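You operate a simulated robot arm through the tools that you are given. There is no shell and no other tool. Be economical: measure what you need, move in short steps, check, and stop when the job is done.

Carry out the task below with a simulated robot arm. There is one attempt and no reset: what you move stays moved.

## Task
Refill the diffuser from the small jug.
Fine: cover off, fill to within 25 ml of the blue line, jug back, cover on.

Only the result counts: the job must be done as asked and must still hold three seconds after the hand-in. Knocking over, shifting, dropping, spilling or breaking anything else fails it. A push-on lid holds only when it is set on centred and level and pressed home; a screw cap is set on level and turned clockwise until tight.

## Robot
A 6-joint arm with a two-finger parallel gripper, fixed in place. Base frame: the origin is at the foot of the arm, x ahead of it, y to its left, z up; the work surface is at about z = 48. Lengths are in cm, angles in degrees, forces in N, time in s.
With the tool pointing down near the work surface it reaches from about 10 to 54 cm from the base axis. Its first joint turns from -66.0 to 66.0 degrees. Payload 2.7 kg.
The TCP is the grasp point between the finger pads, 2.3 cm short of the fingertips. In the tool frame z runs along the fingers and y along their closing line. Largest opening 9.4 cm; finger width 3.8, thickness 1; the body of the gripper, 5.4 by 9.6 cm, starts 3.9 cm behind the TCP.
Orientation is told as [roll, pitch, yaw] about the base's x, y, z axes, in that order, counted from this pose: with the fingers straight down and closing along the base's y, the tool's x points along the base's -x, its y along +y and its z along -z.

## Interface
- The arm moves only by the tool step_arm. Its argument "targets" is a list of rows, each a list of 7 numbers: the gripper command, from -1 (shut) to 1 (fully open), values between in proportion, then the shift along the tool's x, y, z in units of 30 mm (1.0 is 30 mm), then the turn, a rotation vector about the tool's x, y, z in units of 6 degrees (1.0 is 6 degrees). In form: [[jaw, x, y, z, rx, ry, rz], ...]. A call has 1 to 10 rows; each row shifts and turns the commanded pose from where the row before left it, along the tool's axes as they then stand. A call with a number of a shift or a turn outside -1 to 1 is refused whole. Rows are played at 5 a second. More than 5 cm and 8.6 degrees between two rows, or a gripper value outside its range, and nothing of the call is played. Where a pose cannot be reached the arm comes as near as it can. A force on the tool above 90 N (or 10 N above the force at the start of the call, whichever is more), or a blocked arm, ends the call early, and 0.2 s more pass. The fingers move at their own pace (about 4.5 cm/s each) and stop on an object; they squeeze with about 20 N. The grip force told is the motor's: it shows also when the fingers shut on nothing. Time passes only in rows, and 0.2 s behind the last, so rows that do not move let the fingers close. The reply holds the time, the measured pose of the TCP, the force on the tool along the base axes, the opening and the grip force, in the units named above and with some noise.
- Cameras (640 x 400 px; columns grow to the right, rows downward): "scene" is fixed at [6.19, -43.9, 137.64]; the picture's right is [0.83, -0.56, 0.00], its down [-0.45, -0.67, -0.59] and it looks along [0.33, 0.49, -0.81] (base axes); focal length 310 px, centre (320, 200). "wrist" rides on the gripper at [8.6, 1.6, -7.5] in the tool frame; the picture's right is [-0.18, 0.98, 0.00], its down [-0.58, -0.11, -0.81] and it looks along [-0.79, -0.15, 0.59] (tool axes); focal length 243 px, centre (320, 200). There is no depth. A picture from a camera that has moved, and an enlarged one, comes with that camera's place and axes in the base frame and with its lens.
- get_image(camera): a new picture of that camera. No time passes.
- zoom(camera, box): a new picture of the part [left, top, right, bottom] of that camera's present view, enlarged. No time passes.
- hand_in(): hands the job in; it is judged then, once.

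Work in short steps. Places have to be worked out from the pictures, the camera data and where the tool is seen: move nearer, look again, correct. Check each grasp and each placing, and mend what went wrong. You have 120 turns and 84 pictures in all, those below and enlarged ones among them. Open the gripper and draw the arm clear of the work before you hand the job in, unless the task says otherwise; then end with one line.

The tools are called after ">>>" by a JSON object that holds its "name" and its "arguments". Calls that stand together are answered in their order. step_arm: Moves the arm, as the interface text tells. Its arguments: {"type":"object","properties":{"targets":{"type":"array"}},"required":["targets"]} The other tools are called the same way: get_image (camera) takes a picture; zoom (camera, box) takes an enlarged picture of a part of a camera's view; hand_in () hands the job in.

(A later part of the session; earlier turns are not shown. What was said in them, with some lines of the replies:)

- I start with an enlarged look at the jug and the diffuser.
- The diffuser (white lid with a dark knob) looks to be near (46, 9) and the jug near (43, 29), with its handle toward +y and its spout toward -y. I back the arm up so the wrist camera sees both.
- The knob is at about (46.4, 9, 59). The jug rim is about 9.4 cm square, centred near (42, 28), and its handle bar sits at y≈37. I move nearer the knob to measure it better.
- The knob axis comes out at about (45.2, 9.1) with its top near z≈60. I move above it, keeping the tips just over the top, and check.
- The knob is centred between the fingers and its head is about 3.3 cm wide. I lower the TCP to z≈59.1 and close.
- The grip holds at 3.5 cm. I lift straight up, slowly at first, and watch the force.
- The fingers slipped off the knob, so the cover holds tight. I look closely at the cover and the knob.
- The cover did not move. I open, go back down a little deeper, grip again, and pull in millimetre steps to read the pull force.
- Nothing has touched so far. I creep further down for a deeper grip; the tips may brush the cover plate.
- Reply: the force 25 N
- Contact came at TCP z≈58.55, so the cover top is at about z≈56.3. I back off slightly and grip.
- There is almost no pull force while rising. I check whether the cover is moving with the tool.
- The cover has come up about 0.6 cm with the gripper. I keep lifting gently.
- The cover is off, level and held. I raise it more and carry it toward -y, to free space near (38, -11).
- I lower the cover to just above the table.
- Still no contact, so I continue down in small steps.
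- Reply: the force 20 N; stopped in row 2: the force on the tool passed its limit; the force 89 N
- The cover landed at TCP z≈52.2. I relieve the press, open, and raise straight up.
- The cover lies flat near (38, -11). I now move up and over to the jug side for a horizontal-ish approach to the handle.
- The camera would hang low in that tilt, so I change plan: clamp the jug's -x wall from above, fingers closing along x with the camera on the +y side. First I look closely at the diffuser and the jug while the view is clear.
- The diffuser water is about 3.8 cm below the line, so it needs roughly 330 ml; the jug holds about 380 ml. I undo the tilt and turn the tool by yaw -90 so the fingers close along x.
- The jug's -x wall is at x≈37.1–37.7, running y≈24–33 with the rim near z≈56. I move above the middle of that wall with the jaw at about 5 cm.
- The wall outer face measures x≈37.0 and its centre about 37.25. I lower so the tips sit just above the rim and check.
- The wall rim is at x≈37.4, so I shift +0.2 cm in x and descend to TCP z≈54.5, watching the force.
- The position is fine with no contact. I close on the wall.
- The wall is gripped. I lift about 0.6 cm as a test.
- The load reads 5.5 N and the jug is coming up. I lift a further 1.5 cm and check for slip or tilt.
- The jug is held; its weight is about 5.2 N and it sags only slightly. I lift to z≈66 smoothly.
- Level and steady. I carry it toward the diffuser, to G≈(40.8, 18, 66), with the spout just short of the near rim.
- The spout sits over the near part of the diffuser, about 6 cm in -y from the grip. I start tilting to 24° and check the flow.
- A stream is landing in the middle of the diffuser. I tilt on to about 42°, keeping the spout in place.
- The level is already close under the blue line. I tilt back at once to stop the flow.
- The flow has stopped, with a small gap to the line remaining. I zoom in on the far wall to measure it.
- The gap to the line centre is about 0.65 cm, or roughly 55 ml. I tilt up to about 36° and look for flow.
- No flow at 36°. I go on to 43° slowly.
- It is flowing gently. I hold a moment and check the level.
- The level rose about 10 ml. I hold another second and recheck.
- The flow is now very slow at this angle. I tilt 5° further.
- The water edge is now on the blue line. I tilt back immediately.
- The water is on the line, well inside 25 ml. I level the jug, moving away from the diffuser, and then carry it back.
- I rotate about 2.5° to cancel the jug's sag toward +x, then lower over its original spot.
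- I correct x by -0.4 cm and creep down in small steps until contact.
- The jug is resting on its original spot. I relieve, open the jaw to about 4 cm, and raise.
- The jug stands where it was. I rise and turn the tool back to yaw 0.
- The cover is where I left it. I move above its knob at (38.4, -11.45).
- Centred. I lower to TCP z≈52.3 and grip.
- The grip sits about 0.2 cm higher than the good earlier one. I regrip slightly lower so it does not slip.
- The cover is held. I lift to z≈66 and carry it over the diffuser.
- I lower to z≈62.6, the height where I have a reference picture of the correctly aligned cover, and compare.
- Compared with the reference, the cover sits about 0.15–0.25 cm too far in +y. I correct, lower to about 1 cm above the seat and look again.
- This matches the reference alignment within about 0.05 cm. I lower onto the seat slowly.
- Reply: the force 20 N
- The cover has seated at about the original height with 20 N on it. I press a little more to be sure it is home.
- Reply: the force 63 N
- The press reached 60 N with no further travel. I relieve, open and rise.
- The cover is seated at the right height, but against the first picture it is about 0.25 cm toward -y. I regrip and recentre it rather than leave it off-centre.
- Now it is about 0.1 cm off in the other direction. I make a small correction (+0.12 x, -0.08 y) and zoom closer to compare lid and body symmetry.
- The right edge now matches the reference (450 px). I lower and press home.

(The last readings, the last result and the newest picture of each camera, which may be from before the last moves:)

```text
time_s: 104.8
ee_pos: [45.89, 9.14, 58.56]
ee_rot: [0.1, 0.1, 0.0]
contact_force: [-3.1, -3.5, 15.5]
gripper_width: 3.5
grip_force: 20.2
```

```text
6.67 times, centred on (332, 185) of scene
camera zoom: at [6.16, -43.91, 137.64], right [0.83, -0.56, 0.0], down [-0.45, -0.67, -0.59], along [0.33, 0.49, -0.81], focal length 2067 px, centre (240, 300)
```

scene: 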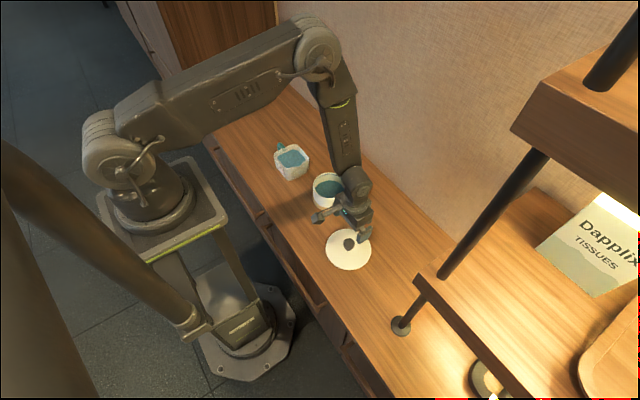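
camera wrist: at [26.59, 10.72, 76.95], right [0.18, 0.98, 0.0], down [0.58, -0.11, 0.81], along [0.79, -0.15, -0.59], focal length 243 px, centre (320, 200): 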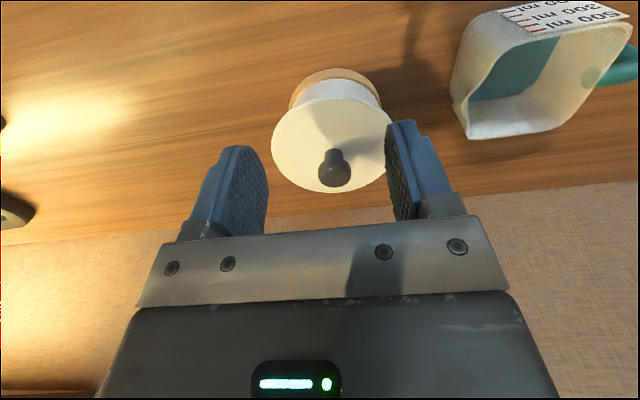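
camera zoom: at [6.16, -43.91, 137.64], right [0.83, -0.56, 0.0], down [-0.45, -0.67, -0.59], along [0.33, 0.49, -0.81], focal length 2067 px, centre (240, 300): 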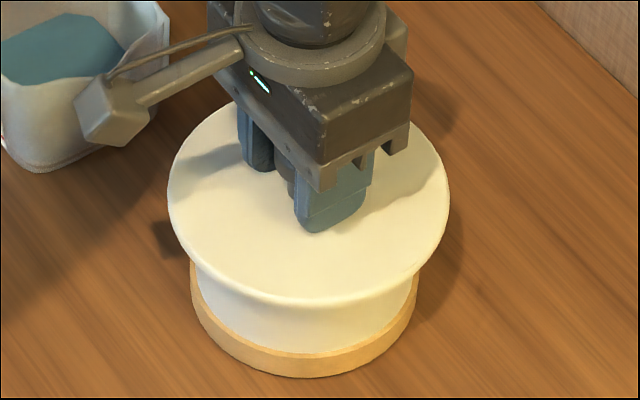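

The cover now matches its original place (167 / 450 / 308 px). I press firmly, relieve, open, and withdraw.

>>> {"name": "step_arm", "arguments": {"targets": [[-1, 0, 0, 0.04, 0, 0, 0], [-1, 0, 0, 0.02, 0, 0, 0], [-1, 0, 0, 0, 0, 0, 0]]}}

>>> {"name": "step_arm", "arguments": {"targets": [[-1, 0, 0, -0.1, 0, 0, 0], [0, 0, 0, 0, 0, 0, 0], [0.4, 0, 0, 0, 0, 0, 0], [0.4, 0, 0, 0, 0, 0, 0], [0.4, 0, 0, -0.3, 0, 0, 0], [0.4, 0, 0, -0.7, 0, 0, 0], [0.4, 0, 0, -1, 0, 0, 0], [1, 0.8, 0, -1, 0, 0, 0], [1, 1, 0, -0.8, 0, 0, 0], [1, 1, 0, -0.8, 0, 0, 0]]}}

>>> {"name": "step_arm", "arguments": {"targets": [[1, 1, 0, -0.8, 0, 0, 0], [1, 1, 0, -0.5, 0, 0, 0], [1, 0, 0, 0, 0, 0, 0]]}}

>>> {"name": "zoom", "arguments": {"camera": "scene", "box": [300, 155, 364, 215]}}

>>> {"name": "get_image", "arguments": {"camera": "scene"}}

>>> {"name": "get_image", "arguments": {"camera": "wrist"}}

```text
time_s: 105.6
ee_pos: [45.77, 9.1, 58.45]
ee_rot: [0.1, 0.0, -0.1]
contact_force: [-12.5, -10.7, 49.8]
gripper_width: 3.52
grip_force: 20.2
```

```text
time_s: 107.8
ee_pos: [37.33, 9.12, 72.53]
ee_rot: [0.1, 0.2, 0.1]
contact_force: [-0.9, -0.8, -0.2]
gripper_width: 9.42
grip_force: 0.1
```

```text
time_s: 108.6
ee_pos: [31.31, 9.09, 76.52]
ee_rot: [-0.1, 0.2, -0.1]
contact_force: [0.6, 0.2, 0.6]
gripper_width: 9.41
grip_force: 0.1
```

```text
6.67 times, centred on (332, 185) of scene
camera zoom: at [6.19, -43.9, 137.64], right [0.83, -0.56, 0.0], down [-0.45, -0.67, -0.59], along [0.33, 0.49, -0.81], focal length 2067 px, centre (240, 300)
```

zoom: 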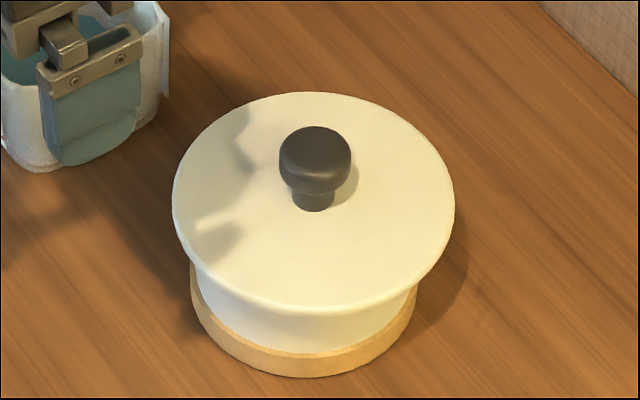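

```text
12 pictures are left
```

scene: 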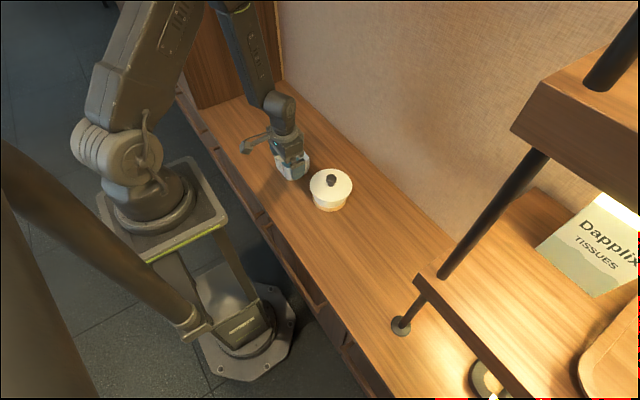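

```text
11 pictures are left
camera wrist: at [22.76, 10.85, 83.96], right [0.19, 0.98, 0.0], down [0.58, -0.11, 0.8], along [0.79, -0.15, -0.59], focal length 243 px, centre (320, 200)
```

wrist: 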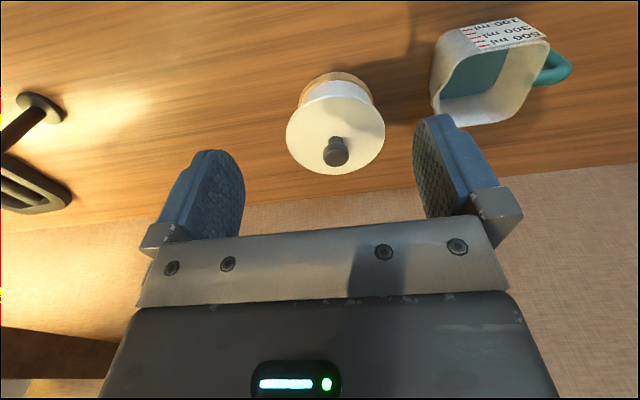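

After release the cover shows about 0.2 cm toward +x; pressing hard sheared it, and the relief step lifted it slightly. I regrip, recentre, and this time press lightly with almost no relief.

>>> {"name": "step_arm", "arguments": {"targets": [[0.4, -0.9, -0.02, 0.5, 0, 0, 0], [0.4, -1, 0, 0.5, 0, 0, 0], [0.4, -1, 0, 0.5, 0, 0, 0], [0.4, -1, 0, 0.3, 0, 0, 0], [0.4, -0.92, 0, 0.3, 0, 0, 0], [0.4, 0, 0, 1, 0, 0, 0], [0.4, 0, 0, 1, 0, 0, 0], [0.4, 0, 0, 1, 0, 0, 0], [0.4, 0, 0, 0.55, 0, 0, 0], [0.4, 0, 0, 0, 0, 0, 0]]}}

```text
time_s: 110.8
ee_pos: [45.87, 9.06, 59.38]
ee_rot: [0.2, 0.2, 0.0]
contact_force: [0.3, 0.0, 0.1]
gripper_width: 6.57
grip_force: 0.0
```

>>> {"name": "step_arm", "arguments": {"targets": [[0.4, 0, 0, 0.24, 0, 0, 0], [-1, 0, 0, 0, 0, 0, 0], [-1, 0, 0, 0, 0, 0, 0], [-1, 0, 0, 0, 0, 0, 0], [-1, 0, 0, 0, 0, 0, 0], [-1, 0, 0, -0.05, 0, 0, 0], [-1, 0, 0, -0.07, 0, 0, 0], [-1, 0, 0, -0.05, 0, 0, 0], [-1, 0.067, 0.033, 0, 0, 0, 0], [-1, 0, 0, 0, 0, 0, 0]]}}

>>> {"name": "zoom", "arguments": {"camera": "scene", "box": [300, 155, 364, 215]}}

```text
time_s: 113.0
ee_pos: [45.72, 9.2, 59.33]
ee_rot: [0.1, 0.1, 0.1]
contact_force: [0.5, -0.6, -0.9]
gripper_width: 3.51
grip_force: 19.9
```

```text
6.67 times, centred on (332, 185) of scene
camera zoom: at [6.19, -43.9, 137.64], right [0.83, -0.56, 0.0], down [-0.45, -0.67, -0.59], along [0.33, 0.49, -0.81], focal length 2067 px, centre (240, 300)
```

zoom: 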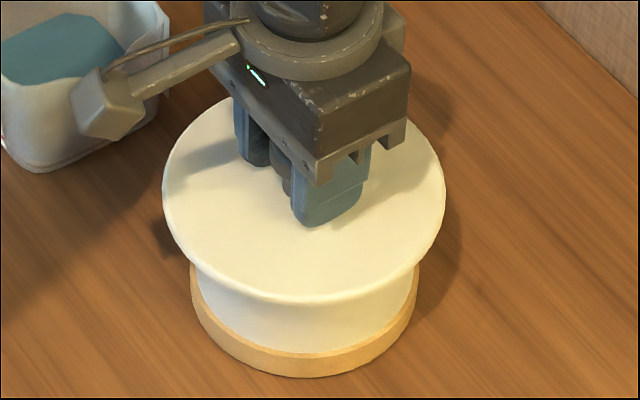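

Gripping and releasing shifts the cover by about 0.2 cm, and the present offset should roughly cancel that. I set it down here with a light press, almost no relief, and open slowly.

>>> {"name": "step_arm", "arguments": {"targets": [[-1, 0, 0, 0.1, 0, 0, 0], [-1, 0, 0, 0.08, 0, 0, 0], [-1, 0, 0, 0.05, 0, 0, 0], [-1, 0, 0, 0.02, 0, 0, 0], [-1, 0, 0, 0, 0, 0, 0]]}}

>>> {"name": "step_arm", "arguments": {"targets": [[-0.26, 0, 0, 0, 0, 0, 0], [-0.2, 0, 0, 0, 0, 0, 0], [-0.1, 0, 0, 0, 0, 0, 0], [0, 0, 0, 0, 0, 0, 0], [0, 0, 0, 0, 0, 0, 0]]}}

>>> {"name": "zoom", "arguments": {"camera": "scene", "box": [300, 155, 364, 215]}}

```text
time_s: 114.2
ee_pos: [45.72, 9.27, 58.56]
ee_rot: [0.1, 0.0, 0.0]
contact_force: [-9.4, -2.9, 36.5]
gripper_width: 3.48
grip_force: 20.0
```

```text
time_s: 115.4
ee_pos: [45.73, 9.2, 58.43]
ee_rot: [0.0, 0.0, 0.0]
contact_force: [1.7, 4.9, 15.7]
gripper_width: 4.52
grip_force: 0.1
```

```text
6.67 times, centred on (332, 185) of scene
camera zoom: at [6.17, -43.9, 137.64], right [0.83, -0.56, 0.0], down [-0.45, -0.67, -0.59], along [0.33, 0.49, -0.81], focal length 2067 px, centre (240, 300)
```

zoom: 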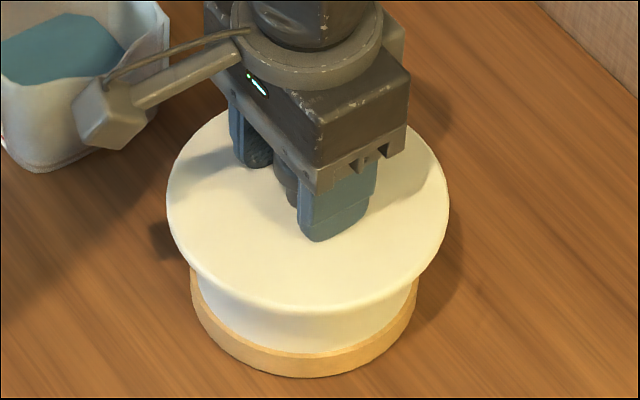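

The cover is released and centred at 308 px, as originally. I rise straight up and check.

>>> {"name": "step_arm", "arguments": {"targets": [[0, 0, 0, -0.1, 0, 0, 0], [0.3, 0, 0, -0.1, 0, 0, 0], [0.3, 0, 0, -0.3, 0, 0, 0], [0.3, 0, 0, -0.6, 0, 0, 0], [0.3, 0, 0, -0.8, 0, 0, 0], [0.3, 0, 0, -0.6, 0, 0, 0], [0.3, 0, 0, 0, 0, 0, 0]]}}

>>> {"name": "zoom", "arguments": {"camera": "scene", "box": [300, 155, 364, 215]}}

```text
time_s: 117.0
ee_pos: [45.5, 9.31, 66.03]
ee_rot: [0.1, 0.1, 0.0]
contact_force: [0.4, -0.6, 0.6]
gripper_width: 6.09
grip_force: 0.0
```

```text
6.67 times, centred on (332, 185) of scene
camera zoom: at [6.19, -43.9, 137.64], right [0.83, -0.56, 0.0], down [-0.45, -0.67, -0.59], along [0.33, 0.49, -0.81], focal length 2067 px, centre (240, 300)
```

zoom: 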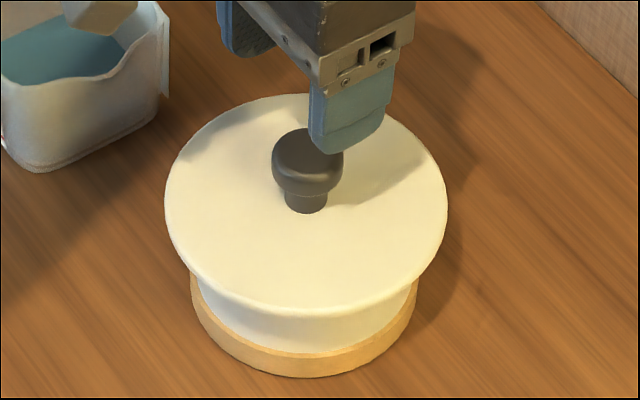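

The cover sits centred within about 0.15 cm and level, and the tip contact height is the same as when originally seated (58.4–58.5). I withdraw the arm clear and take a last look.

>>> {"name": "step_arm", "arguments": {"targets": [[1, 0, 0, -1, 0, 0, 0], [1, 0.5, 0, -1, 0, 0, 0], [1, 1, 0, -1, 0, 0, 0], [1, 1, 0, -1, 0, 0, 0], [1, 1, -0.5, -0.5, 0, 0, 0], [1, 1, -0.5, 0, 0, 0, 0], [1, 0, 0, 0, 0, 0, 0], [1, 0, 0, 0, 0, 0, 0]]}}

>>> {"name": "zoom", "arguments": {"camera": "scene", "box": [250, 130, 370, 220]}}

>>> {"name": "get_image", "arguments": {"camera": "wrist"}}

```text
time_s: 118.8
ee_pos: [32.17, 6.24, 79.57]
ee_rot: [0.1, 0.1, 0.0]
contact_force: [0.2, -0.2, -0.4]
gripper_width: 9.41
grip_force: 0.0
```

```text
4.44 times, centred on (310, 175) of scene
camera zoom: at [6.19, -43.9, 137.64], right [0.83, -0.56, 0.0], down [-0.45, -0.67, -0.59], along [0.33, 0.49, -0.81], focal length 1378 px, centre (364, 311)
```

zoom: 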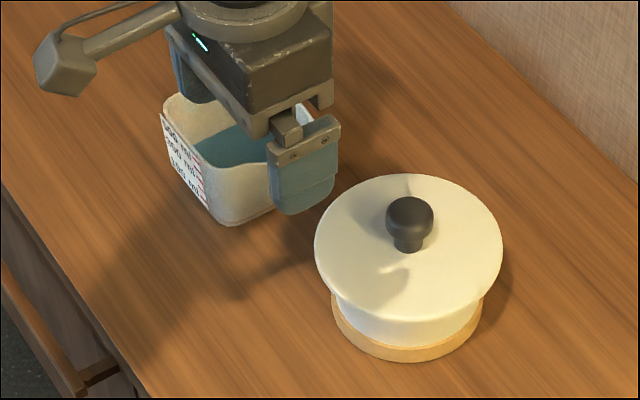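

```text
6 pictures are left
camera wrist: at [23.61, 7.82, 86.98], right [0.18, 0.98, 0.0], down [0.58, -0.11, 0.8], along [0.79, -0.15, -0.59], focal length 243 px, centre (320, 200)
```

wrist: 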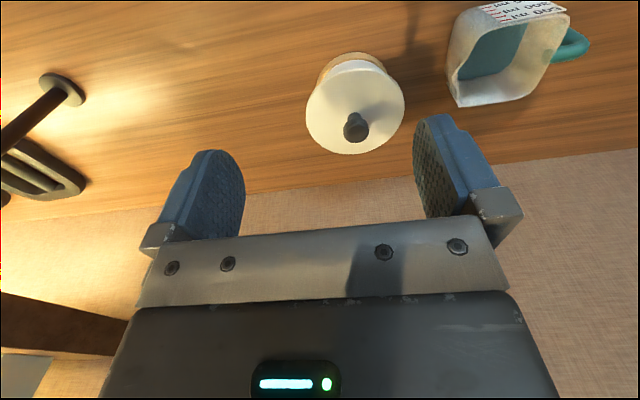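

The cover is on, level and within about 0.2 cm of its original place. The jug is back, the diffuser is filled to the line, and the gripper is open and clear, so I hand in.

>>> {"name": "hand_in", "arguments": {}}

```text
The job is handed in.
```

I filled the diffuser to the blue line (about 5–10 ml under it in the last close-up), set the jug back on its original spot, and put the cover back on. The cover is level and within about 2 mm of its original position; I saw no spills. The job is handed in with no verdict shown yet.
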